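You operate a simulated robot arm through the tools that you are given. There is no shell and no other tool. Be economical: measure what you need, move in short steps, check, and stop when the job is done.

You run a simulated two-armed robot. Do the job below in one go: nothing can be reset, and whatever is moved stays where it is left.

JOB
Slide both label holders under the piles they name and tighten their knobs.
Fine: a holder slides once its blue knob is turned loose.

It is judged by the outcome, as a careful person would: the job done as asked, and still so three seconds after it is handed in. It fails if anything else is knocked over, pushed out of place, dropped, spilled or broken.

ROBOT AND FRAMES
Two 7-joint arms with two-finger parallel grippers on one trunk, on a base that drives. Base frame: it is fixed to the floor where the robot stands at the start and does not move with it; the origin is under the middle of the robot, x ahead of it, y to its left, z up. Units: m, rad, N and s.
The left shoulder is at the start at [0.03, 0.119, 0.935], the right one opposite. With the tool pointing down near the work surface each hand reaches from about 0.1 to 0.48 m from the robot's upright axis, wherever it stands, measured 20 degrees to its own side. Places, roughly: black packs [1.2, -0.4, 1.5]; green packs [1, 0.4, 1.4]; grey packs [1.1, 0, 1.4]; left blue knob [0.7, 0, 1.4]; left label holder [0.7, 0.1, 1.4]; right blue knob [0.8, -0.4, 1.4]; right label holder [0.8, -0.3, 1.4]. Payload 3.43 kg a hand.
The TCP of each hand is the grasp point between the finger pads, 0.03 m short of the fingertips. In the tool frame z runs along the fingers and y along their closing line. The gripper opens to 0.094 m. The fingers are 0.028 m wide and 0.01 m thick; the gripper's body (0.05 by 0.096 m) begins 0.055 m behind the TCP.
Orientation is that of the tool frame in the base frame, as a unit quaternion [w, x, y, z]. With the fingers straight down and closing along the base's y, the tool's x points along the base's -x, its y along +y and its z along -z.

CONTROLS
- The arms move only by the tool send_rows. It takes "left_moves", "right_moves" or both (then of equal length, played together; a hand with none holds still); each is a list of rows, each an object of numbers (a shift or turn left out is 0, a gripper value left out holds the last): "rx", "ry", "rz": the turn, a rotation vector about the tool's x, y, z in units of 60 degrees (1.0 is 60 degrees); "tx", "ty", "tz": the shift along the tool's x, y, z in units of 100 mm (1.0 is 100 mm); "claw": the finger opening in m, from 0 to 0.094. In form: [{"rx": .., "ry": .., "rz": .., "tx": .., "ty": .., "tz": .., "claw": ..}, ...]. A call has 1 to 12 rows; each row is the pose to reach, as a shift and turn from the pose commanded when the call began, along the tool's axes at that moment. A call with a number of a shift or a turn outside -1 to 1 is refused whole. A row lasts 0.2 s, in which the tool goes at most 0.05 m and 0.15 rad; a call with a longer step from one row to the next is refused whole, and so is a gripper value outside its range. Where a pose cannot be reached the arm comes as near as it can. A force on the tool above 40 N (or 10 N above the force at the start of the call, whichever is more), or a blocked arm, ends the call early, and 0.2 s more pass. Each finger travels about 0.072 m/s and halts on what it meets, pressing with about 43 N; the grip force reading is that of the motor and also rises with nothing between the fingers. The clock runs only during rows and for 0.2 s after the last one: add rows that repeat a pose to give the fingers time. The reply holds the time, the measured pose of the TCP, the force on the tool along the base axes, the opening and the grip force, in the units named above and with some noise, with the torque about the TCP (base axes, N m) and any sound that the robot's microphone picked up.
- Cameras (640 x 400 px; columns grow to the right, rows downward): "scene" is now at [0.0488, -0.0025, 1.6452]; the picture's right is [-0.02, -1.00, 0.00], its down [-0.73, 0.02, -0.68] and it looks along [0.68, -0.01, -0.73] (base axes); focal length 270 px, centre (320, 200). "left" rides on the left gripper at [0.076, -0.014, -0.102] in its tool frame; the picture's right is [0.18, 0.98, 0.00], its down [-0.75, 0.14, -0.64] and it looks along [-0.63, 0.12, 0.77] (tool axes); focal length 243 px, centre (320, 200). "right" rides on the right gripper at [0.076, 0.014, -0.102] in its tool frame; the picture's right is [-0.18, 0.98, 0.00], its down [-0.75, -0.14, -0.64] and it looks along [-0.63, -0.12, 0.77] (tool axes); focal length 243 px, centre (320, 200). There is no depth. A picture from a camera that has moved, and an enlarged one, comes with that camera's place and axes in the base frame and with its lens.
- grab_frame(camera): a new picture of that camera. The clock stands still meanwhile.
- move_column(by): slides the trunk up (or, below 0, down) by that many m; the arms and the scene camera ride with it, the base frame stays. It gives what a move gives, with no picture.
- base_move(legs): drives the robot by 1 to 6 legs, each [ahead, turn to the left] in m and rad, along the robot's own axes; the way and the turn of a leg run together, so that a leg with both is an arc; at most 1.5 m and 3.142 rad a leg. The arms and the cameras ride along, it lands a little off, and it stops where it bumps. It gives what a move gives.
- head_to(pan, tilt): turns the head with the scene camera to pan (to the left, within 2.496 rad either way) and tilt (down, from -0.506 to 1.204), counted from straight ahead of the robot. It gives what a move gives.
- enlarge(camera, box): a new picture of the part [left, top, right, bottom] of that camera's present view, enlarged. The clock stands still meanwhile.
- job_done(): hands the job in; it is judged then, once.

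Go step by step. Nothing tells you exact positions but the pictures and the camera data: compare them with the known pose of the tool, close in by small moves and look again before you grip or let go. The budget is 120 turns and 108 pictures, counting those below and the enlarged ones. Unless the task says otherwise, let go and move clear before handing in, and close with one line.

The tools are called by a JSON object that holds its "method" and its "body". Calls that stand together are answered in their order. send_rows: Moves the arms, as the interface text tells. Its arguments: {"type":"object","properties":{"left_moves":{"type":"array","items":{"type":"object","properties":{"rx":{"type":"number"},"ry":{"type":"number"},"rz":{"type":"number"},"tx":{"type":"number"},"ty":{"type":"number"},"tz":{"type":"number"},"claw":{"type":"number"}}}},"right_moves":{"type":"array","items":{"type":"object","properties":{"rx":{"type":"number"},"ry":{"type":"number"},"rz":{"type":"number"},"tx":{"type":"number"},"ty":{"type":"number"},"tz":{"type":"number"},"claw":{"type":"number"}}}}},"required":[]} The other tools are called the same way: move_column (by) slides the trunk up or down; base_move (legs) drives the base; head_to (pan, tilt) turns the head that bears the scene camera; grab_frame (camera) takes a picture; enlarge (camera, box) takes an enlarged picture of a part of a camera's view; job_done () hands the job in.

At the start:

```text
t: 0.0
left_tool_pos: [0.4437, 0.11, 0.9998]
left_tcp_rot: [0.001, 0.0, 1.0, 0.0]
left_contact_force: [-0.3, -0.6, -0.5]
left_wrist_torque: [0.03, 0.0, 0.02]
left_width: 0.094
left_gripper_force: 0.1
right_tool_pos: [0.3366, -0.2654, 1.0004]
right_tcp_rot: [0.0, 0.0, 1.0, -0.001]
right_contact_force: [0.3, 0.2, 0.0]
right_wrist_torque: [0.0, 0.01, 0.02]
right_width: 0.0939
right_gripper_force: 0.0
trunk travel left (down, up): [-0.2, 0.21]
robot x, y, heading: [-0.0015, 0.0026, 0.0]
head pan, tilt: [-0.021, 0.824]
```

scene: 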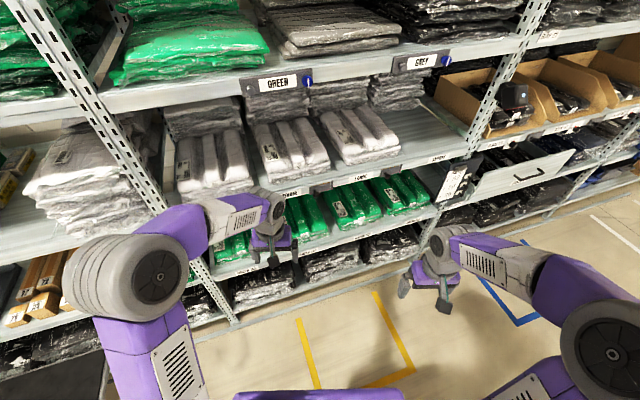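
right: 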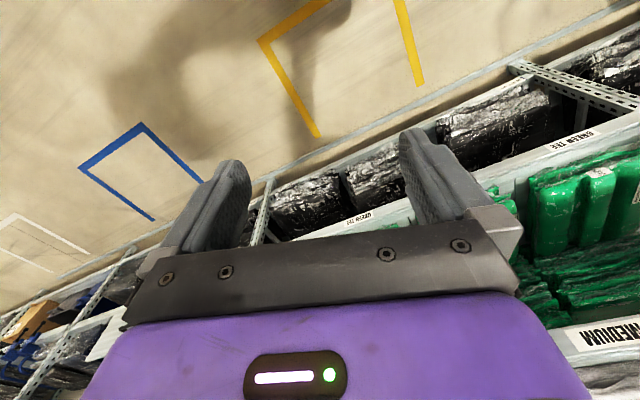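
left: 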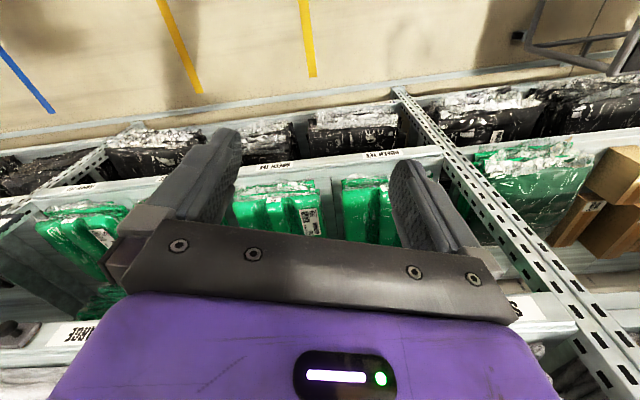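

The top shelf shows two label holders, GREEN on the left and GREY on the right, each with a blue knob at its right end. I'll raise the head's view to see the shelf and the piles.

{"method": "head_to", "body": {"pan": -0.15, "tilt": 0.3}}

{"method": "grab_frame", "body": {"camera": "scene"}}

```text
t: 0.9
left_tool_pos: [0.4429, 0.1095, 0.9994]
left_tcp_rot: [0.001, -0.001, 1.0, 0.0]
left_contact_force: [0.0, 0.0, 0.1]
left_wrist_torque: [0.04, 0.02, 0.02]
left_width: 0.0943
left_gripper_force: 0.0
right_tool_pos: [0.3375, -0.2662, 1.0008]
right_tcp_rot: [0.001, 0.0, 1.0, 0.0]
right_contact_force: [-0.1, -0.1, -0.4]
right_wrist_torque: [-0.01, 0.01, 0.02]
right_width: 0.0938
right_gripper_force: 0.1
trunk travel left (down, up): [-0.2, 0.21]
robot x, y, heading: [0.0002, 0.0012, -0.001]
head pan, tilt: [-0.15, 0.3]
```

```text
104 pictures are left
camera scene: at [0.0617, -0.0147, 1.6914], right [-0.15, -0.99, 0.0], down [-0.29, 0.04, -0.95], along [0.94, -0.14, -0.3], focal length 270 px, centre (320, 200)
```

scene: 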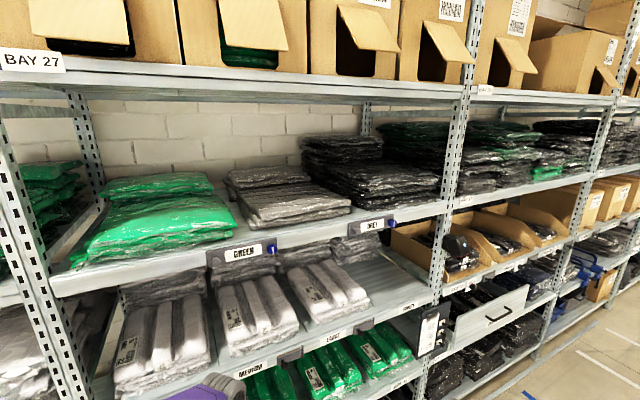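

Left to right the piles are green, grey, black. GREEN sits nearer the grey pile and GREY under the black pile, so both need to go left. I'll enlarge to measure.

{"method": "enlarge", "body": {"camera": "scene", "box": [60, 120, 260, 300]}}

{"method": "enlarge", "body": {"camera": "scene", "box": [200, 120, 460, 290]}}

{"method": "enlarge", "body": {"camera": "scene", "box": [200, 205, 300, 275]}}

{"method": "enlarge", "body": {"camera": "scene", "box": [320, 195, 420, 265]}}

```text
2.22 times, centred on (160, 210) of scene
camera zoom: at [0.0617, -0.0147, 1.6914], right [-0.15, -0.99, 0.0], down [-0.29, 0.04, -0.95], along [0.94, -0.14, -0.3], focal length 600 px, centre (676, 178)
```

zoom: 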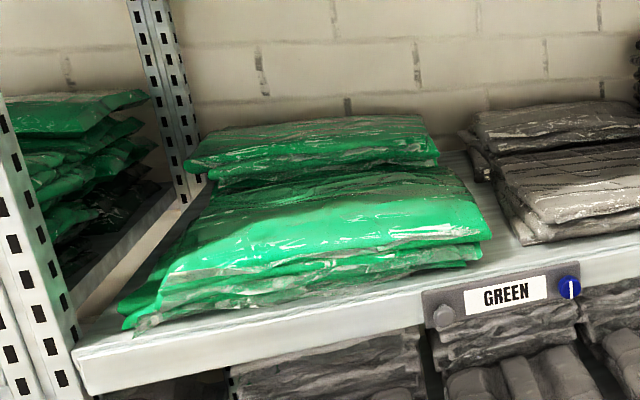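

```text
2.35 times, centred on (330, 205) of scene
camera zoom: at [0.0617, -0.0147, 1.6914], right [-0.15, -0.99, 0.0], down [-0.29, 0.04, -0.95], along [0.94, -0.14, -0.3], focal length 635 px, centre (296, 188)
```

zoom: 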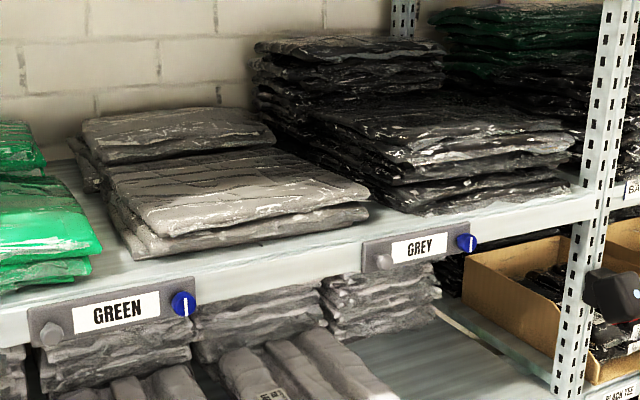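

```text
5.71 times, centred on (250, 240) of scene
camera zoom: at [0.0617, -0.0147, 1.6914], right [-0.15, -0.99, 0.0], down [-0.29, 0.04, -0.95], along [0.94, -0.14, -0.3], focal length 1543 px, centre (720, -29)
```

zoom: 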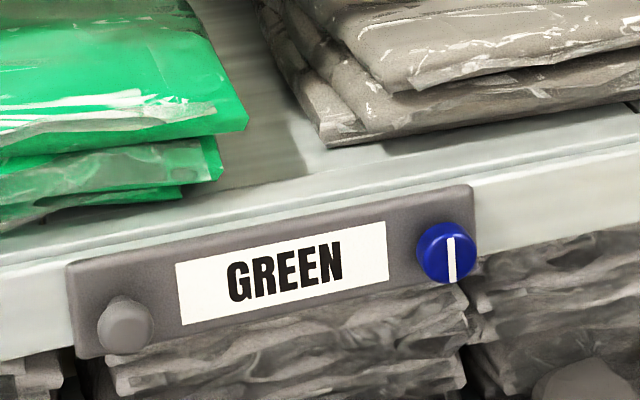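

```text
5.71 times, centred on (370, 230) of scene
camera zoom: at [0.0617, -0.0147, 1.6914], right [-0.15, -0.99, 0.0], down [-0.29, 0.04, -0.95], along [0.94, -0.14, -0.3], focal length 1543 px, centre (34, 29)
```

zoom: 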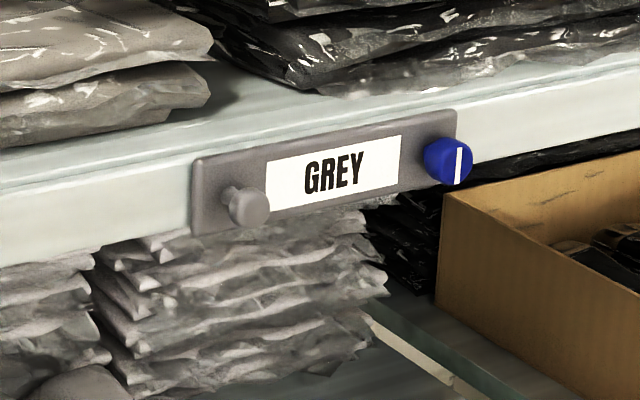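

The shelf edge runs at about 0.31 rad to my x axis, and I take both knobs to be at z≈1.36. I'll raise the trunk, then drive sideways about 0.3 m so that each arm faces its own knob squarely.

{"method": "move_column", "body": {"by": 0.2}}

{"method": "base_move", "body": {"legs": [[0, -1.263], [0.3, 0], [0, 1.571]]}}

{"method": "head_to", "body": {"pan": 0, "tilt": 0.6}}

{"method": "grab_frame", "body": {"camera": "scene"}}

```text
t: 3.1
left_tool_pos: [0.4435, 0.1096, 1.1997]
left_tcp_rot: [0.0, 0.0, 1.0, 0.001]
left_contact_force: [-0.8, 0.2, 0.4]
left_wrist_torque: [0.0, -0.01, -0.02]
left_width: 0.0942
left_gripper_force: 0.0
right_tool_pos: [0.3367, -0.2659, 1.2004]
right_tcp_rot: [0.001, 0.0, 1.0, 0.0]
right_contact_force: [0.3, -0.4, -0.5]
right_wrist_torque: [-0.05, -0.01, 0.02]
right_width: 0.094
right_gripper_force: 0.1
trunk travel left (down, up): [-0.4, 0.01]
robot x, y, heading: [-0.0, 0.0025, -0.001]
head pan, tilt: [-0.15, 0.3]
```

```text
t: 12.1
left_tool_pos: [0.4786, -0.0438, 1.2002]
left_tcp_rot: [0.0, -0.155, 0.988, -0.001]
left_contact_force: [0.3, -0.5, 0.1]
left_wrist_torque: [0.0, -0.02, -0.02]
left_width: 0.094
left_gripper_force: 0.1
right_tool_pos: [0.4926, -0.4335, 1.2005]
right_tcp_rot: [0.0, -0.156, 0.988, 0.0]
right_contact_force: [0.3, 0.6, 0.6]
right_wrist_torque: [0.0, -0.01, -0.01]
right_width: 0.0941
right_gripper_force: 0.1
trunk travel left (down, up): [-0.4, 0.01]
robot x, y, heading: [0.0863, -0.2837, 0.313]
head pan, tilt: [-0.15, 0.3]
```

```text
t: 12.9
left_tool_pos: [0.4782, -0.0435, 1.2008]
left_tcp_rot: [0.001, -0.156, 0.988, 0.0]
left_contact_force: [-0.3, 0.3, 0.1]
left_wrist_torque: [-0.01, 0.0, 0.01]
left_width: 0.0938
left_gripper_force: 0.1
right_tool_pos: [0.4924, -0.4337, 1.1993]
right_tcp_rot: [0.0, -0.156, 0.988, 0.001]
right_contact_force: [-0.3, 0.0, -0.9]
right_wrist_torque: [0.01, 0.04, -0.02]
right_width: 0.0938
right_gripper_force: 0.0
trunk travel left (down, up): [-0.4, 0.01]
robot x, y, heading: [0.0905, -0.2854, 0.308]
head pan, tilt: [0.0, 0.6]
```

```text
99 pictures are left
camera scene: at [0.1449, -0.2677, 1.8641], right [0.31, -0.95, 0.0], down [-0.54, -0.17, -0.83], along [0.79, 0.25, -0.56], focal length 270 px, centre (320, 200)
```

scene: 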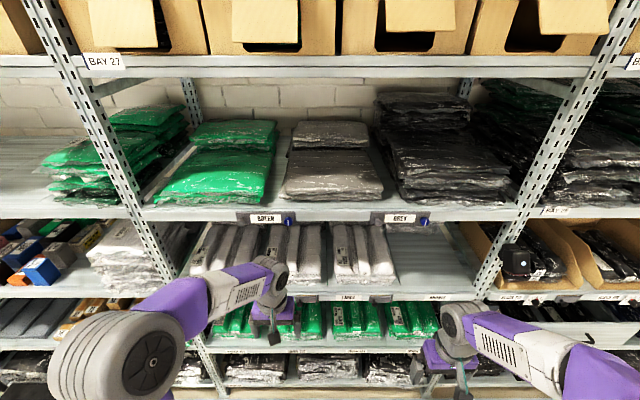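

The view is now square to the shelf. I'll enlarge for accurate measures and compare them with the first view.

{"method": "enlarge", "body": {"camera": "scene", "box": [140, 100, 340, 240]}}

{"method": "enlarge", "body": {"camera": "scene", "box": [270, 100, 530, 240]}}

{"method": "enlarge", "body": {"camera": "scene", "box": [225, 195, 305, 245]}}

{"method": "enlarge", "body": {"camera": "scene", "box": [360, 195, 440, 245]}}

```text
2.86 times, centred on (240, 170) of scene
camera zoom: at [0.1449, -0.2677, 1.8641], right [0.31, -0.95, 0.0], down [-0.54, -0.17, -0.83], along [0.79, 0.25, -0.56], focal length 771 px, centre (549, 286)
```

zoom: 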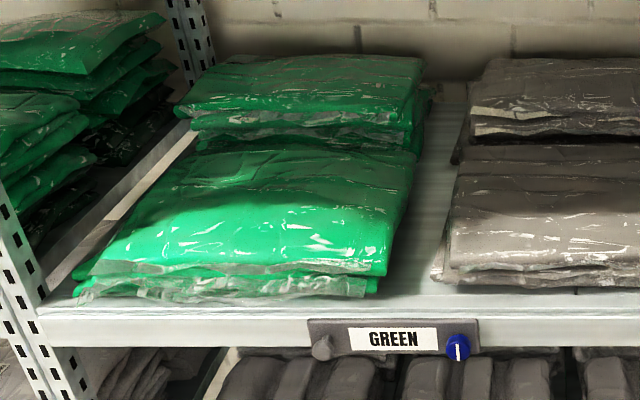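

```text
2.46 times, centred on (400, 170) of scene
camera zoom: at [0.1449, -0.2677, 1.8641], right [0.31, -0.95, 0.0], down [-0.54, -0.17, -0.83], along [0.79, 0.25, -0.56], focal length 664 px, centre (123, 274)
```

zoom: 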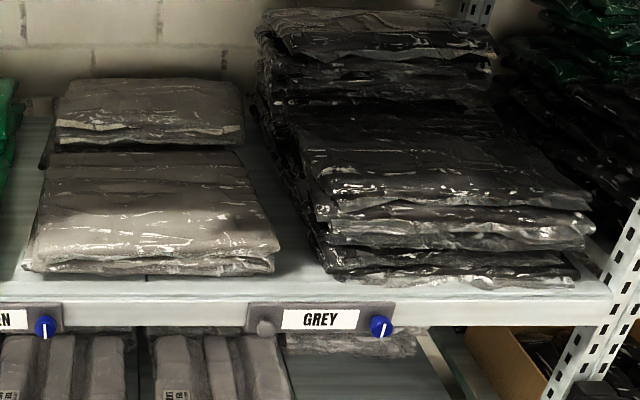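

```text
8.00 times, centred on (265, 220) of scene
camera zoom: at [0.1449, -0.2677, 1.8641], right [0.31, -0.95, 0.0], down [-0.54, -0.17, -0.83], along [0.79, 0.25, -0.56], focal length 2160 px, centre (760, 40)
```

zoom: 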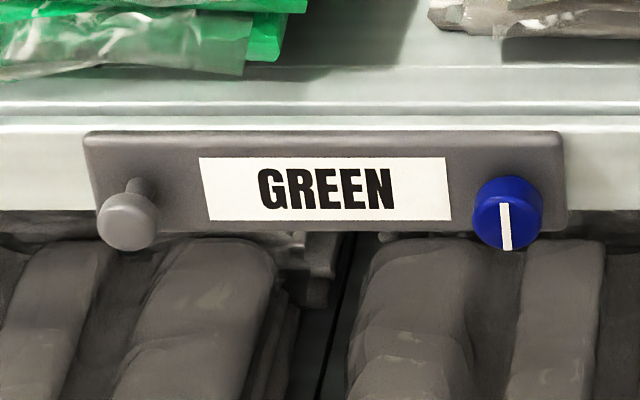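

```text
8.00 times, centred on (400, 220) of scene
camera zoom: at [0.1449, -0.2677, 1.8641], right [0.31, -0.95, 0.0], down [-0.54, -0.17, -0.83], along [0.79, 0.25, -0.56], focal length 2160 px, centre (-320, 40)
```

zoom: 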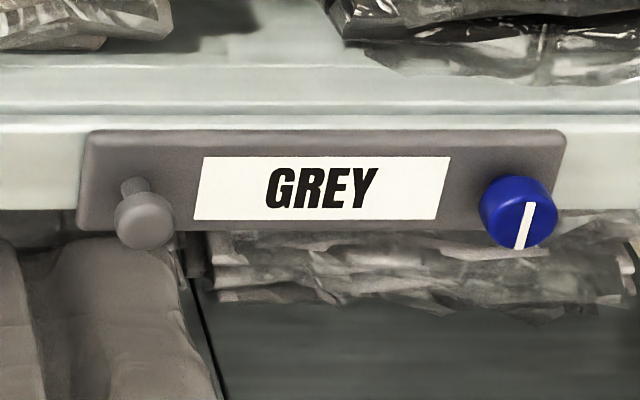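

Both views agree. In shelf coordinates (u left, v inward, z up), the knob fronts are at v≈0.69, z≈1.35, with u=-0.203 (GREEN) and u=-0.613 (GREY). The pile centres are about u=+0.05 (green) and -0.34 (grey), so the holders go left about 0.18 and 0.21 m. Next I tip both hands forward.

{"method": "send_rows", "body": {"left_moves": [{"ry": -0.125, "tz": -0.125, "tx": -0.1}, {"ry": -0.25, "tz": -0.25, "tx": -0.2}, {"ry": -0.375, "tz": -0.375, "tx": -0.3}, {"ry": -0.5, "tz": -0.5, "tx": -0.4}, {"ry": -0.625, "tz": -0.625, "tx": -0.5}, {"ry": -0.75, "tz": -0.75, "tx": -0.6}, {"ry": -0.875, "tz": -0.875, "tx": -0.7}, {"ry": -1.0, "tz": -1.0, "tx": -0.8}], "right_moves": [{"ry": -0.125, "tz": -0.125, "tx": -0.125}, {"ry": -0.25, "tz": -0.25, "tx": -0.25}, {"ry": -0.375, "tz": -0.375, "tx": -0.375}, {"ry": -0.5, "tz": -0.5, "tx": -0.5}, {"ry": -0.625, "tz": -0.625, "tx": -0.625}, {"ry": -0.75, "tz": -0.75, "tx": -0.75}, {"ry": -0.875, "tz": -0.875, "tx": -0.875}, {"ry": -1.0, "tz": -1.0, "tx": -1.0}]}}

```text
t: 14.7
left_tool_pos: [0.5536, -0.0216, 1.3]
left_tcp_rot: [0.495, -0.135, 0.855, 0.079]
left_contact_force: [0.8, -0.3, -0.6]
left_wrist_torque: [-0.01, 0.02, 0.03]
left_width: 0.0941
left_gripper_force: 0.2
right_tool_pos: [0.5818, -0.4112, 1.2936]
right_tcp_rot: [0.469, -0.124, 0.872, 0.069]
right_contact_force: [1.0, 1.8, 1.3]
right_wrist_torque: [-0.15, 0.08, -0.03]
right_width: 0.094
right_gripper_force: 0.0
right hand out of reach, approached as far as the arm can: row 7, 8
trunk travel left (down, up): [-0.4, 0.01]
robot x, y, heading: [0.0926, -0.2829, 0.307]
head pan, tilt: [0.0, 0.6]
```

{"method": "send_rows", "body": {"left_moves": [{"ry": -0.1, "tx": -0.16, "tz": 0.09, "ty": -0.03}, {"ry": -0.2, "tx": -0.32, "tz": 0.18, "ty": -0.06}, {"ry": -0.3, "tx": -0.48, "tz": 0.27, "ty": -0.09}, {"ry": -0.4, "tx": -0.64, "tz": 0.36, "ty": -0.12}, {"ry": -0.5, "tx": -0.8, "tz": 0.46, "ty": -0.15}], "right_moves": [{"tx": -0.15, "tz": 0.14, "ty": -0.09}, {"tx": -0.3, "tz": 0.28, "ty": -0.18}, {"tx": -0.45, "tz": 0.42, "ty": -0.27}, {"tx": -0.6, "tz": 0.56, "ty": -0.36}, {"tx": -0.76, "tz": 0.71, "ty": -0.45}]}}

{"method": "grab_frame", "body": {"camera": "left"}}

{"method": "grab_frame", "body": {"camera": "scene"}}

```text
t: 16.1
left_tool_pos: [0.6343, -0.0051, 1.3458]
left_tcp_rot: [0.699, -0.111, 0.698, 0.109]
left_contact_force: [0.3, 0.2, 0.2]
left_wrist_torque: [0.0, 0.01, -0.05]
left_width: 0.094
left_gripper_force: 0.0
right_tool_pos: [0.6938, -0.4496, 1.3121]
right_tcp_rot: [0.466, -0.109, 0.877, 0.049]
right_contact_force: [-0.6, 1.6, 0.4]
right_wrist_torque: [-0.03, 0.03, -0.09]
right_width: 0.0939
right_gripper_force: 0.1
right hand out of reach, approached as far as the arm can: row 3, 4
trunk travel left (down, up): [-0.4, 0.01]
robot x, y, heading: [0.0875, -0.2855, 0.312]
head pan, tilt: [0.0, 0.6]
stopped in row 5 (right hand): the arm was blocked; the commanded pose is now the measured one
```

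```text
94 pictures are left
camera left: at [0.5407, -0.0492, 1.2709], right [-0.3, 0.93, -0.19], down [-0.66, -0.06, 0.75], along [0.69, 0.35, 0.63], focal length 243 px, centre (320, 200)
```

left: 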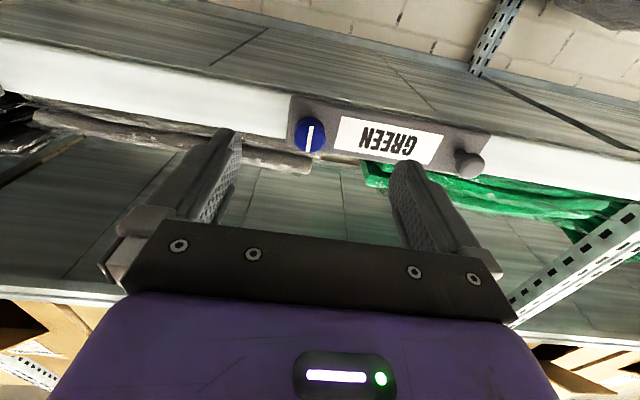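

```text
93 pictures are left
camera scene: at [0.1439, -0.2623, 1.864], right [0.31, -0.95, 0.0], down [-0.54, -0.18, -0.82], along [0.79, 0.25, -0.57], focal length 270 px, centre (320, 200)
```

scene: 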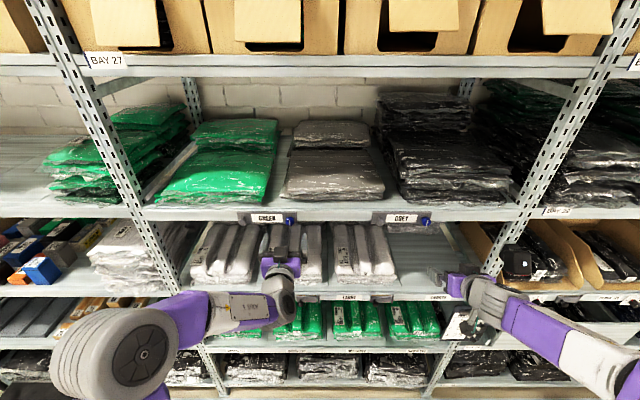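

The left hand is well placed. The right arm was blocked, so I'll look closely at what is near it.

{"method": "enlarge", "body": {"camera": "scene", "box": [400, 220, 640, 370]}}

{"method": "grab_frame", "body": {"camera": "right"}}

```text
2.67 times, centred on (520, 295) of scene
camera zoom: at [0.1439, -0.2623, 1.864], right [0.31, -0.95, 0.0], down [-0.54, -0.18, -0.82], along [0.79, 0.25, -0.57], focal length 720 px, centre (-213, -53)
```

zoom: 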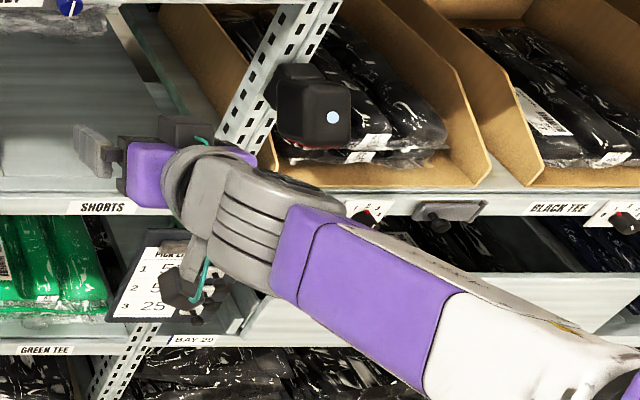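

```text
91 pictures are left
camera right: at [0.5656, -0.4659, 1.3055], right [-0.13, 0.98, 0.14], down [-0.08, -0.15, 0.99], along [0.99, 0.12, 0.09], focal length 243 px, centre (320, 200)
```

right: 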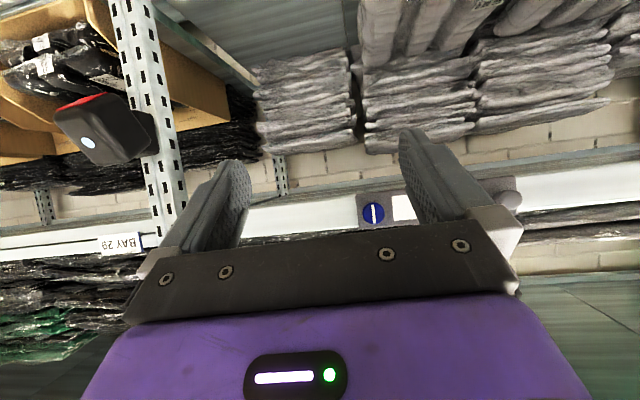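

The left hand is fine. I'll back the right hand off along the way it came and look again with the left camera before closing in.

{"method": "send_rows", "body": {"right_moves": [{"tx": 0.12, "tz": -0.14, "ty": 0.06}, {"tx": 0.24, "tz": -0.28, "ty": 0.12}, {"tx": 0.36, "tz": -0.42, "ty": 0.18}, {"tx": 0.48, "tz": -0.56, "ty": 0.24}, {"tx": 0.6, "tz": -0.7, "ty": 0.3}]}}

{"method": "enlarge", "body": {"camera": "left", "box": [200, 70, 500, 260]}}

{"method": "enlarge", "body": {"camera": "scene", "box": [220, 180, 340, 290]}}

{"method": "enlarge", "body": {"camera": "scene", "box": [400, 220, 640, 370]}}

```text
t: 17.3
left_tool_pos: [0.6343, -0.0077, 1.3474]
left_tcp_rot: [0.7, -0.109, 0.697, 0.109]
left_contact_force: [0.1, -0.1, -0.7]
left_wrist_torque: [0.0, 0.01, -0.02]
left_width: 0.0942
left_gripper_force: 0.1
right_tool_pos: [0.5974, -0.4459, 1.3015]
right_tcp_rot: [0.466, -0.11, 0.876, 0.052]
right_contact_force: [0.3, -1.1, -0.6]
right_wrist_torque: [-0.02, 0.01, 0.01]
right_width: 0.0938
right_gripper_force: 0.2
trunk travel left (down, up): [-0.4, 0.01]
robot x, y, heading: [0.0921, -0.2843, 0.315]
head pan, tilt: [0.0, 0.6]
```

```text
2.11 times, centred on (350, 165) of left
camera zoom: at [0.5409, -0.054, 1.2718], right [-0.3, 0.94, -0.18], down [-0.66, -0.06, 0.75], along [0.69, 0.35, 0.63], focal length 511 px, centre (257, 274)
```

zoom: 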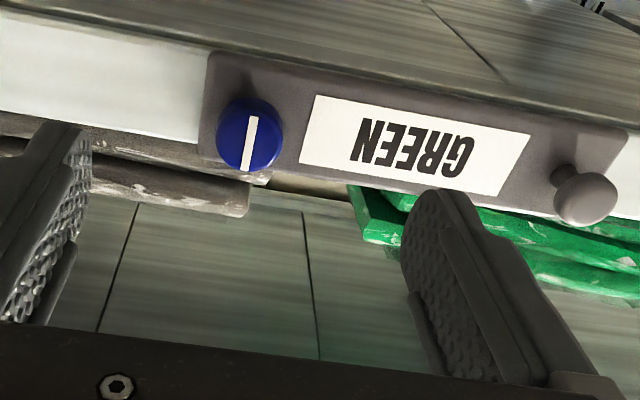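

```text
3.64 times, centred on (280, 235) of scene
camera zoom: at [0.1442, -0.2682, 1.864], right [0.31, -0.95, 0.0], down [-0.54, -0.17, -0.83], along [0.79, 0.25, -0.56], focal length 982 px, centre (466, 73)
```

zoom: 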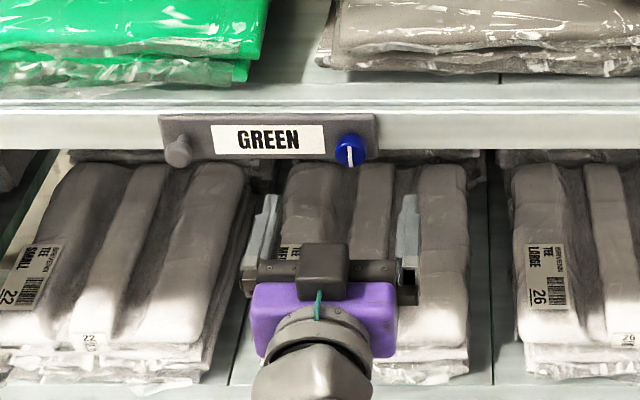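

```text
2.67 times, centred on (520, 295) of scene
camera zoom: at [0.1442, -0.2682, 1.864], right [0.31, -0.95, 0.0], down [-0.54, -0.17, -0.83], along [0.79, 0.25, -0.56], focal length 720 px, centre (-213, -53)
```

zoom: 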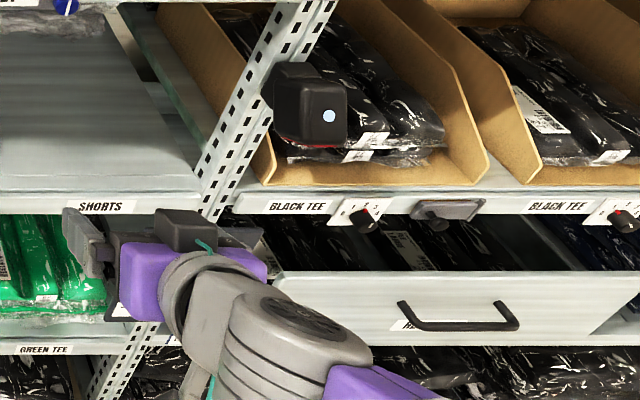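

The knob front triangulates to v≈0.682, z≈1.354, u≈-0.202. I'll advance the left hand 45 mm and rise 6 mm, then re-check.

{"method": "send_rows", "body": {"left_moves": [{"tz": 0.15, "tx": -0.02}, {"tz": 0.3, "tx": -0.04, "ty": -0.01}, {"tz": 0.45, "tx": -0.06, "ty": -0.02}]}}

{"method": "enlarge", "body": {"camera": "left", "box": [200, 40, 500, 230]}}

{"method": "enlarge", "body": {"camera": "scene", "box": [230, 190, 330, 260]}}

```text
t: 18.1
left_tool_pos: [0.6789, 0.0037, 1.3513]
left_tcp_rot: [0.699, -0.111, 0.698, 0.11]
left_contact_force: [0.6, 0.2, 0.3]
left_wrist_torque: [-0.03, 0.03, 0.01]
left_width: 0.0939
left_gripper_force: 0.1
right_tool_pos: [0.5985, -0.4453, 1.3023]
right_tcp_rot: [0.466, -0.109, 0.876, 0.051]
right_contact_force: [-0.2, -0.5, 0.1]
right_wrist_torque: [-0.02, -0.01, 0.0]
right_width: 0.0938
right_gripper_force: 0.1
trunk travel left (down, up): [-0.4, 0.01]
robot x, y, heading: [0.0884, -0.2843, 0.313]
head pan, tilt: [0.0, 0.6]
```

```text
2.11 times, centred on (350, 135) of left
camera zoom: at [0.5847, -0.0418, 1.2765], right [-0.3, 0.94, -0.19], down [-0.66, -0.06, 0.75], along [0.69, 0.35, 0.63], focal length 511 px, centre (257, 337)
```

zoom: 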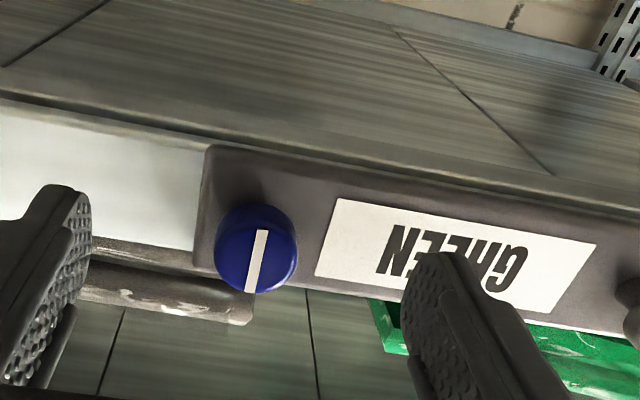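

```text
5.71 times, centred on (280, 225) of scene
camera zoom: at [0.1456, -0.2673, 1.864], right [0.31, -0.95, 0.0], down [-0.54, -0.17, -0.82], along [0.79, 0.25, -0.57], focal length 1543 px, centre (549, 57)
```

zoom: 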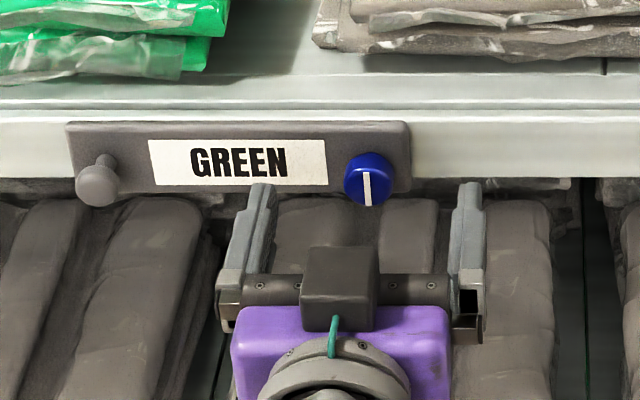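

The knob centre is at u≈-0.201, z≈1.355, which matches the fingers. I'll advance 18 mm, rise 4 mm, and close.

{"method": "send_rows", "body": {"left_moves": [{"tz": 0.09, "tx": -0.04, "ty": 0.01}, {"tz": 0.18, "tx": -0.04, "ty": 0.01}, {"tz": 0.18, "tx": -0.04, "ty": 0.01, "claw": 0.045}, {"tz": 0.18, "tx": -0.04, "ty": 0.01, "claw": 0.045}, {"tz": 0.18, "tx": -0.04, "ty": 0.01, "claw": 0.045}]}}

{"method": "enlarge", "body": {"camera": "left", "box": [200, 40, 500, 230]}}

{"method": "enlarge", "body": {"camera": "scene", "box": [230, 190, 330, 260]}}

```text
t: 19.3
left_tool_pos: [0.6942, 0.0093, 1.3556]
left_tcp_rot: [0.699, -0.109, 0.698, 0.109]
left_contact_force: [0.9, -0.4, 0.1]
left_wrist_torque: [-0.03, -0.01, -0.02]
left_width: 0.045
left_gripper_force: 0.0
right_tool_pos: [0.5985, -0.4448, 1.3008]
right_tcp_rot: [0.466, -0.109, 0.877, 0.051]
right_contact_force: [-1.2, 0.2, -0.2]
right_wrist_torque: [0.01, 0.01, 0.01]
right_width: 0.0939
right_gripper_force: 0.1
trunk travel left (down, up): [-0.4, 0.01]
robot x, y, heading: [0.0937, -0.2841, 0.311]
head pan, tilt: [0.0, 0.6]
```

```text
2.11 times, centred on (350, 135) of left
camera zoom: at [0.6015, -0.0352, 1.2806], right [-0.3, 0.94, -0.19], down [-0.66, -0.06, 0.75], along [0.69, 0.35, 0.63], focal length 511 px, centre (257, 337)
```

zoom: 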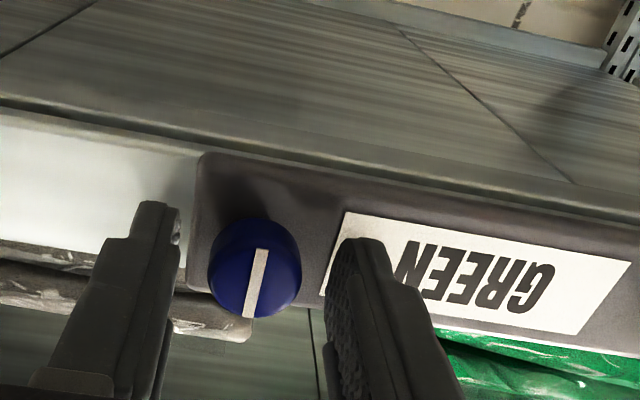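

```text
5.71 times, centred on (280, 225) of scene
camera zoom: at [0.1449, -0.2677, 1.864], right [0.31, -0.95, 0.0], down [-0.54, -0.17, -0.83], along [0.79, 0.25, -0.56], focal length 1543 px, centre (549, 57)
```

zoom: 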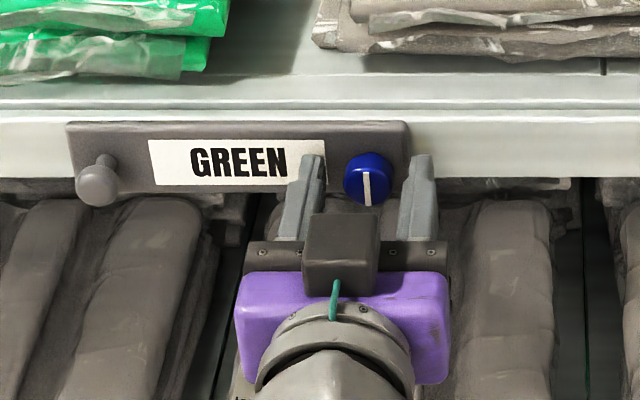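

The knob is centred between the fingers. Closing on it now.

{"method": "send_rows", "body": {"left_moves": [{"claw": 0.0}, {"claw": 0.0}, {"claw": 0.0}]}}

{"method": "enlarge", "body": {"camera": "left", "box": [200, 40, 500, 230]}}

```text
t: 20.1
left_tool_pos: [0.6957, 0.0093, 1.3573]
left_tcp_rot: [0.699, -0.11, 0.698, 0.109]
left_contact_force: [0.4, -0.4, 0.0]
left_wrist_torque: [0.0, 0.07, -0.06]
left_width: 0.0254
left_gripper_force: 44.5
right_tool_pos: [0.5968, -0.444, 1.301]
right_tcp_rot: [0.466, -0.109, 0.877, 0.05]
right_contact_force: [0.3, -1.7, 0.5]
right_wrist_torque: [0.0, 0.0, 0.0]
right_width: 0.0939
right_gripper_force: 0.1
trunk travel left (down, up): [-0.4, 0.01]
robot x, y, heading: [0.0938, -0.285, 0.315]
head pan, tilt: [0.0, 0.6]
```

```text
2.11 times, centred on (350, 135) of left
camera zoom: at [0.6015, -0.0355, 1.2806], right [-0.3, 0.94, -0.18], down [-0.66, -0.06, 0.75], along [0.69, 0.35, 0.63], focal length 511 px, centre (257, 337)
```

zoom: 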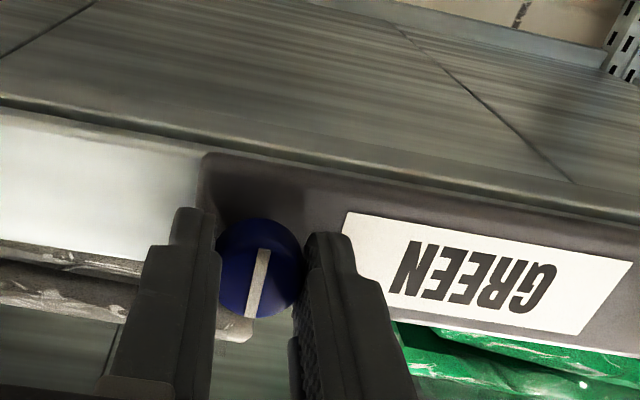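

Gripped at 25 mm. Turning counter-clockwise as seen from the front to loosen.

{"method": "send_rows", "body": {"left_moves": [{"rz": -0.125}, {"rz": -0.25}, {"rz": -0.375}, {"rz": -0.5}, {"rz": -0.625}, {"rz": -0.75}, {"rz": -0.875}, {"rz": -1.0}]}}

{"method": "enlarge", "body": {"camera": "left", "box": [200, 40, 500, 230]}}

{"method": "enlarge", "body": {"camera": "scene", "box": [230, 190, 330, 260]}}

```text
t: 21.9
left_tool_pos: [0.6947, 0.0098, 1.3557]
left_tcp_rot: [0.659, -0.446, 0.549, -0.255]
left_contact_force: [-8.6, -2.7, -12.3]
left_wrist_torque: [0.07, -0.24, 0.45]
left_width: 0.0253
left_gripper_force: 44.6
right_tool_pos: [0.5972, -0.445, 1.3012]
right_tcp_rot: [0.467, -0.109, 0.876, 0.051]
right_contact_force: [-0.6, -0.1, -0.4]
right_wrist_torque: [-0.01, 0.0, 0.0]
right_width: 0.0943
right_gripper_force: 0.1
trunk travel left (down, up): [-0.4, 0.01]
robot x, y, heading: [0.0916, -0.2874, 0.311]
head pan, tilt: [0.0, 0.6]
```

```text
2.11 times, centred on (350, 135) of left
camera zoom: at [0.6194, -0.0915, 1.332], right [-0.1, 0.31, -0.94], down [-0.83, 0.49, 0.25], along [0.54, 0.81, 0.21], focal length 511 px, centre (257, 337)
```

zoom: 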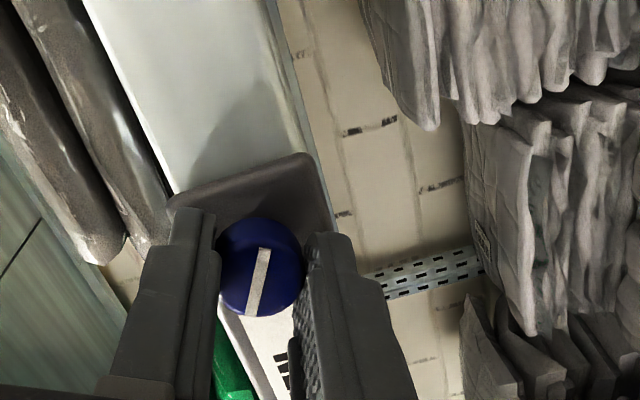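

```text
5.71 times, centred on (280, 225) of scene
camera zoom: at [0.1445, -0.2674, 1.8639], right [0.31, -0.95, 0.0], down [-0.54, -0.17, -0.83], along [0.79, 0.25, -0.56], focal length 1543 px, centre (549, 57)
```

zoom: 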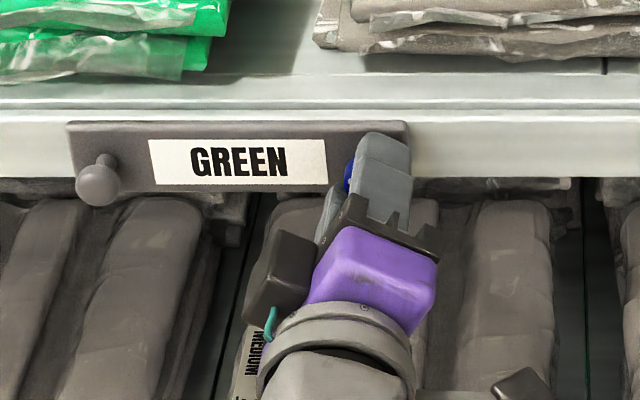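

The knob turned 60° with the fingers. I'll turn it another 40° and ease the small offset (2 mm down, 1 mm back).

{"method": "send_rows", "body": {"left_moves": [{"tx": 0.01, "ty": 0.017, "tz": -0.01}, {"rz": -0.12, "tx": 0.01, "ty": 0.017, "tz": -0.01}, {"rz": -0.24, "tx": 0.01, "ty": 0.017, "tz": -0.01}, {"rz": -0.36, "tx": 0.01, "ty": 0.017, "tz": -0.01}, {"rz": -0.48, "tx": 0.01, "ty": 0.017, "tz": -0.01}, {"rz": -0.6, "tx": 0.01, "ty": 0.017, "tz": -0.01}, {"rz": -0.7, "tx": 0.01, "ty": 0.017, "tz": -0.01}]}}

{"method": "enlarge", "body": {"camera": "left", "box": [200, 40, 500, 230]}}

```text
t: 22.9
left_tool_pos: [0.6948, 0.0091, 1.3571]
left_tcp_rot: [0.607, -0.528, 0.488, -0.339]
left_contact_force: [4.4, 2.4, -3.2]
left_wrist_torque: [0.17, -0.53, -0.48]
left_width: 0.0255
left_gripper_force: 45.3
left hand out of reach, approached as far as the arm can: row 2, 3, 4
right_tool_pos: [0.5978, -0.444, 1.3006]
right_tcp_rot: [0.465, -0.109, 0.877, 0.051]
right_contact_force: [0.0, -0.8, -1.0]
right_wrist_torque: [-0.01, 0.01, 0.0]
right_width: 0.0936
right_gripper_force: 0.1
trunk travel left (down, up): [-0.4, 0.01]
robot x, y, heading: [0.0906, -0.2836, 0.309]
head pan, tilt: [0.0, 0.6]
stopped in row 4 (left hand): the force on the tool passed its limit at 44 N (the readings are from after the stop); the commanded pose is now the measured one
```

```text
2.11 times, centred on (350, 135) of left
camera zoom: at [0.6213, -0.0957, 1.3571], right [-0.05, 0.04, -1.0], down [-0.85, 0.53, 0.06], along [0.53, 0.85, 0.01], focal length 511 px, centre (257, 337)
```

zoom: 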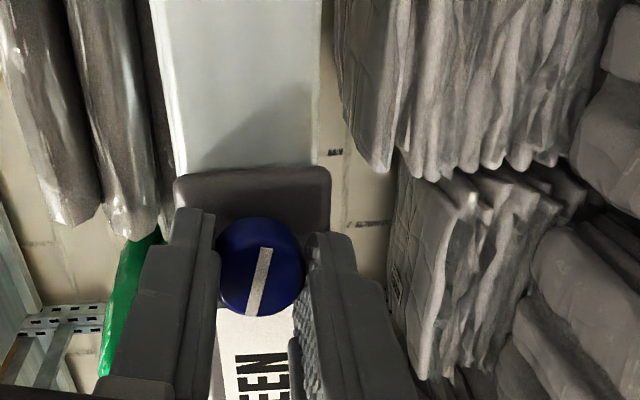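

The wrist reached its limit at about 76° of turn. I'll try whether the holder is loose with a small 15 mm slide to the left.

{"method": "send_rows", "body": {"left_moves": [{"tx": -0.0485, "ty": 0.012}, {"tx": -0.097, "ty": 0.024}, {"tx": -0.146, "ty": 0.036}]}}

{"method": "enlarge", "body": {"camera": "scene", "box": [230, 190, 330, 260]}}

```text
t: 23.6
left_tool_pos: [0.6911, 0.0235, 1.3565]
left_tcp_rot: [0.607, -0.527, 0.489, -0.339]
left_contact_force: [2.5, -0.4, -7.6]
left_wrist_torque: [0.13, -0.39, -0.03]
left_width: 0.0252
left_gripper_force: 45.0
right_tool_pos: [0.5983, -0.4432, 1.3018]
right_tcp_rot: [0.465, -0.109, 0.877, 0.05]
right_contact_force: [-0.9, -0.1, 0.8]
right_wrist_torque: [-0.04, -0.02, 0.01]
right_width: 0.0939
right_gripper_force: 0.0
trunk travel left (down, up): [-0.4, 0.01]
robot x, y, heading: [0.0828, -0.2835, 0.31]
head pan, tilt: [0.0, 0.6]
```

```text
5.71 times, centred on (280, 225) of scene
camera zoom: at [0.1463, -0.2671, 1.8639], right [0.31, -0.95, 0.0], down [-0.54, -0.17, -0.82], along [0.78, 0.25, -0.57], focal length 1543 px, centre (549, 57)
```

zoom: 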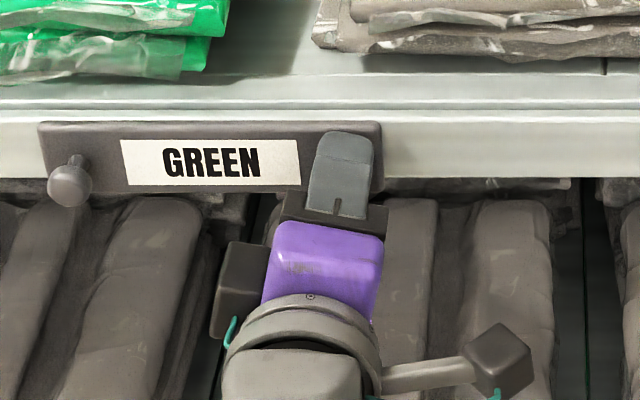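

It slides freely. Continuing left 90 mm.

{"method": "send_rows", "body": {"left_moves": [{"tx": -0.146, "ty": 0.036}, {"tx": -0.291, "ty": 0.072}, {"tx": -0.437, "ty": 0.107}, {"tx": -0.583, "ty": 0.143}, {"tx": -0.728, "ty": 0.179}, {"tx": -0.874, "ty": 0.215}]}}

{"method": "enlarge", "body": {"camera": "scene", "box": [140, 100, 340, 240]}}

```text
t: 25.1
left_tool_pos: [0.6634, 0.1085, 1.3569]
left_tcp_rot: [0.605, -0.528, 0.489, -0.34]
left_contact_force: [4.4, 0.9, -3.7]
left_wrist_torque: [0.12, -0.27, -1.47]
left_width: 0.0255
left_gripper_force: 45.0
right_tool_pos: [0.5978, -0.4428, 1.3018]
right_tcp_rot: [0.465, -0.11, 0.877, 0.05]
right_contact_force: [-0.2, 0.2, -0.1]
right_wrist_torque: [0.0, 0.02, 0.03]
right_width: 0.094
right_gripper_force: 0.0
trunk travel left (down, up): [-0.4, 0.01]
robot x, y, heading: [0.0897, -0.2831, 0.311]
head pan, tilt: [0.0, 0.6]
```

```text
2.86 times, centred on (240, 170) of scene
camera zoom: at [0.146, -0.2652, 1.8639], right [0.31, -0.95, 0.0], down [-0.54, -0.17, -0.82], along [0.78, 0.25, -0.57], focal length 771 px, centre (549, 286)
```

zoom: 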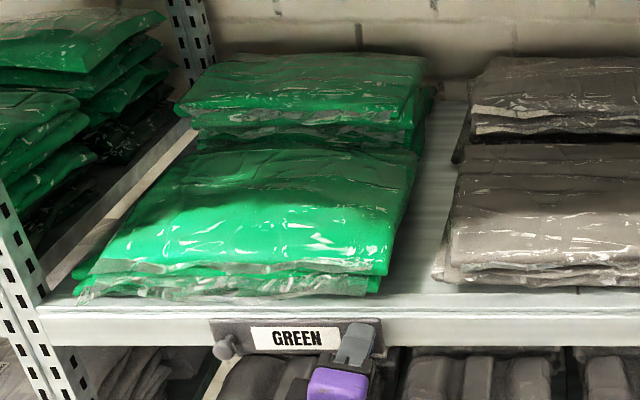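

The plate centre is still about 77 mm right of the pile centre. Sliding the rest.

{"method": "send_rows", "body": {"left_moves": [{"tx": -0.15, "ty": 0.037}, {"tx": -0.299, "ty": 0.074}, {"tx": -0.449, "ty": 0.11}, {"tx": -0.6, "ty": 0.147}, {"tx": -0.748, "ty": 0.184}]}}

{"method": "enlarge", "body": {"camera": "scene", "box": [140, 100, 340, 240]}}

```text
t: 26.2
left_tool_pos: [0.6386, 0.1814, 1.3578]
left_tcp_rot: [0.608, -0.527, 0.487, -0.34]
left_contact_force: [11.3, 3.9, 6.8]
left_wrist_torque: [0.17, -0.65, -0.15]
left_width: 0.0255
left_gripper_force: 44.6
right_tool_pos: [0.5984, -0.4446, 1.3006]
right_tcp_rot: [0.466, -0.108, 0.877, 0.05]
right_contact_force: [0.0, -0.6, 0.6]
right_wrist_torque: [-0.02, 0.01, 0.0]
right_width: 0.0942
right_gripper_force: 0.0
trunk travel left (down, up): [-0.4, 0.01]
robot x, y, heading: [0.0909, -0.2845, 0.313]
head pan, tilt: [0.0, 0.6]
```

```text
2.86 times, centred on (240, 170) of scene
camera zoom: at [0.1471, -0.2674, 1.864], right [0.31, -0.95, 0.0], down [-0.54, -0.17, -0.82], along [0.78, 0.25, -0.57], focal length 771 px, centre (549, 286)
```

zoom: 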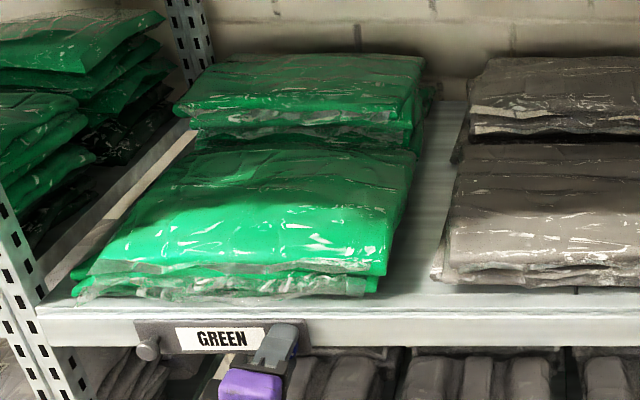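

GREEN is now centred under the green pile. Tightening clockwise.

{"method": "send_rows", "body": {"left_moves": [{"rz": 0.125}, {"rz": 0.25}, {"rz": 0.375}, {"rz": 0.5}, {"rz": 0.625}, {"rz": 0.75}, {"rz": 0.875}, {"rz": 1.0}]}}

{"method": "enlarge", "body": {"camera": "left", "box": [200, 40, 500, 230]}}

```text
t: 28.1
left_tool_pos: [0.639, 0.1806, 1.358]
left_tcp_rot: [0.696, -0.211, 0.686, 0.009]
left_contact_force: [15.0, 4.3, 18.2]
left_wrist_torque: [0.13, -0.49, -0.05]
left_width: 0.0253
left_gripper_force: 45.1
right_tool_pos: [0.5988, -0.4451, 1.3005]
right_tcp_rot: [0.465, -0.109, 0.877, 0.051]
right_contact_force: [0.4, -0.4, 0.0]
right_wrist_torque: [-0.02, 0.02, 0.01]
right_width: 0.0941
right_gripper_force: 0.0
trunk travel left (down, up): [-0.4, 0.01]
robot x, y, heading: [0.0919, -0.2856, 0.312]
head pan, tilt: [0.0, 0.6]
```

```text
2.11 times, centred on (350, 135) of left
camera zoom: at [0.5499, 0.1157, 1.2925], right [-0.29, 0.84, -0.45], down [-0.7, 0.14, 0.7], along [0.66, 0.52, 0.55], focal length 511 px, centre (257, 337)
```

zoom: 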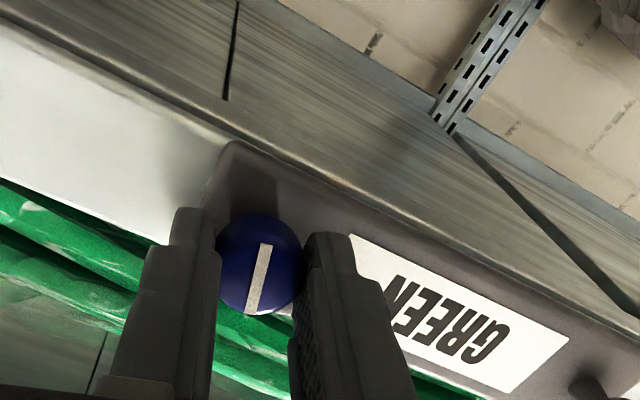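

16° remain. I'll finish the turn and go slightly past to feel the stop, easing the offset.

{"method": "send_rows", "body": {"left_moves": [{"tx": -0.015, "ty": -0.004, "tz": 0.01}, {"rz": 0.09, "tx": -0.015, "ty": -0.004, "tz": 0.01}, {"rz": 0.18, "tx": -0.015, "ty": -0.004, "tz": 0.01}, {"rz": 0.27, "tx": -0.015, "ty": -0.004, "tz": 0.01}, {"rz": 0.33, "tx": -0.015, "ty": -0.004, "tz": 0.01}, {"rz": 0.38, "tx": -0.015, "ty": -0.004, "tz": 0.01}, {"rz": 0.38, "tx": -0.015, "ty": -0.004, "tz": 0.01}]}}

{"method": "enlarge", "body": {"camera": "left", "box": [200, 40, 500, 230]}}

```text
t: 29.6
left_tool_pos: [0.6392, 0.1821, 1.3584]
left_tcp_rot: [0.679, -0.074, 0.715, 0.149]
left_contact_force: [-2.8, -2.6, -2.2]
left_wrist_torque: [-0.32, 0.36, 0.08]
left_width: 0.025
left_gripper_force: 45.4
right_tool_pos: [0.5976, -0.4445, 1.3012]
right_tcp_rot: [0.467, -0.11, 0.876, 0.051]
right_contact_force: [-0.1, 0.0, -0.3]
right_wrist_torque: [0.0, -0.04, 0.01]
right_width: 0.0939
right_gripper_force: 0.1
trunk travel left (down, up): [-0.4, 0.01]
robot x, y, heading: [0.0877, -0.2837, 0.313]
head pan, tilt: [0.0, 0.6]
```

```text
2.11 times, centred on (350, 135) of left
camera zoom: at [0.54, 0.1448, 1.2852], right [-0.31, 0.95, -0.07], down [-0.6, -0.14, 0.79], along [0.73, 0.29, 0.61], focal length 511 px, centre (257, 337)
```

zoom: 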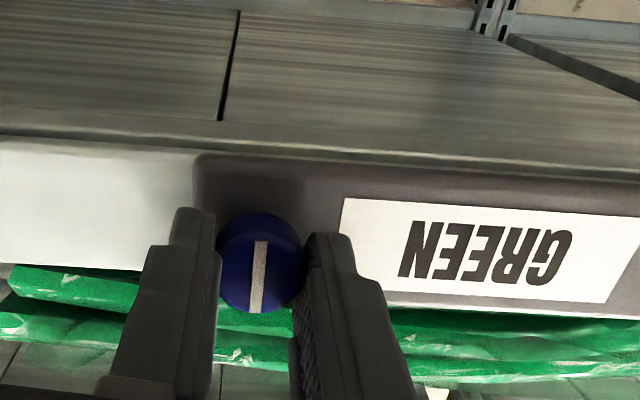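

The knob resists at its original angle. I'll check with a gentle 4 mm tug that the holder is held.

{"method": "send_rows", "body": {"left_moves": [{"ty": -0.02}, {"ty": -0.04}, {"ty": -0.04}]}}

```text
t: 30.4
left_tool_pos: [0.6394, 0.1815, 1.3588]
left_tcp_rot: [0.68, -0.074, 0.714, 0.148]
left_contact_force: [-3.3, 3.3, -0.8]
left_wrist_torque: [-0.19, 0.67, 0.56]
left_width: 0.0253
left_gripper_force: 44.7
right_tool_pos: [0.5964, -0.4438, 1.3012]
right_tcp_rot: [0.466, -0.109, 0.877, 0.05]
right_contact_force: [0.3, -0.3, -0.9]
right_wrist_torque: [0.02, -0.03, -0.01]
right_width: 0.0939
right_gripper_force: 0.0
trunk travel left (down, up): [-0.4, 0.01]
robot x, y, heading: [0.0908, -0.2856, 0.316]
head pan, tilt: [0.0, 0.6]
```

It's held firm. Releasing and backing straight off.

{"method": "send_rows", "body": {"left_moves": [{"ty": 0.04}, {"ty": 0.04, "claw": 0.06}, {"ty": 0.04, "claw": 0.06}, {"ty": 0.04, "claw": 0.06}, {"ty": 0.04, "tz": -0.2}, {"ty": 0.04, "tz": -0.4}, {"ty": 0.04, "tz": -0.6}, {"ty": 0.04, "tz": -0.8}, {"ty": 0.04, "tz": -1.0}]}}

{"method": "enlarge", "body": {"camera": "scene", "box": [140, 100, 340, 240]}}

{"method": "grab_frame", "body": {"camera": "scene"}}

```text
t: 32.5
left_tool_pos: [0.5442, 0.1495, 1.3628]
left_tcp_rot: [0.68, -0.073, 0.714, 0.148]
left_contact_force: [0.4, 0.7, -0.1]
left_wrist_torque: [0.0, 0.0, -0.02]
left_width: 0.0601
left_gripper_force: 0.1
right_tool_pos: [0.5974, -0.4454, 1.301]
right_tcp_rot: [0.466, -0.11, 0.876, 0.051]
right_contact_force: [0.7, -1.0, -0.5]
right_wrist_torque: [-0.04, 0.0, 0.05]
right_width: 0.0942
right_gripper_force: 0.1
trunk travel left (down, up): [-0.4, 0.01]
robot x, y, heading: [0.0904, -0.2808, 0.313]
head pan, tilt: [0.0, 0.6]
```

```text
2.86 times, centred on (240, 170) of scene
camera zoom: at [0.1441, -0.2679, 1.864], right [0.31, -0.95, 0.0], down [-0.54, -0.17, -0.83], along [0.79, 0.25, -0.56], focal length 771 px, centre (549, 286)
```

zoom: 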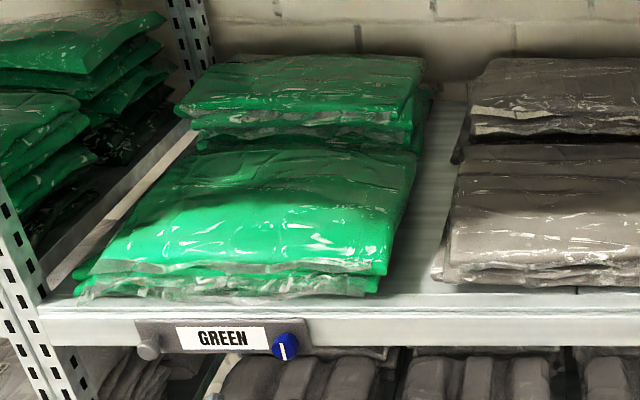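

```text
73 pictures are left
camera scene: at [0.1441, -0.2679, 1.864], right [0.31, -0.95, 0.0], down [-0.54, -0.17, -0.83], along [0.79, 0.25, -0.56], focal length 270 px, centre (320, 200)
```

scene: 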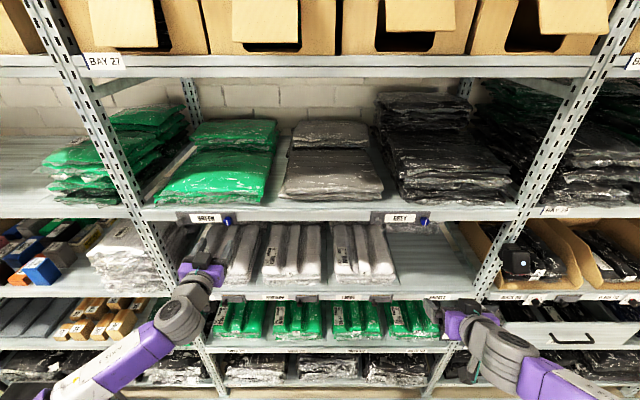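

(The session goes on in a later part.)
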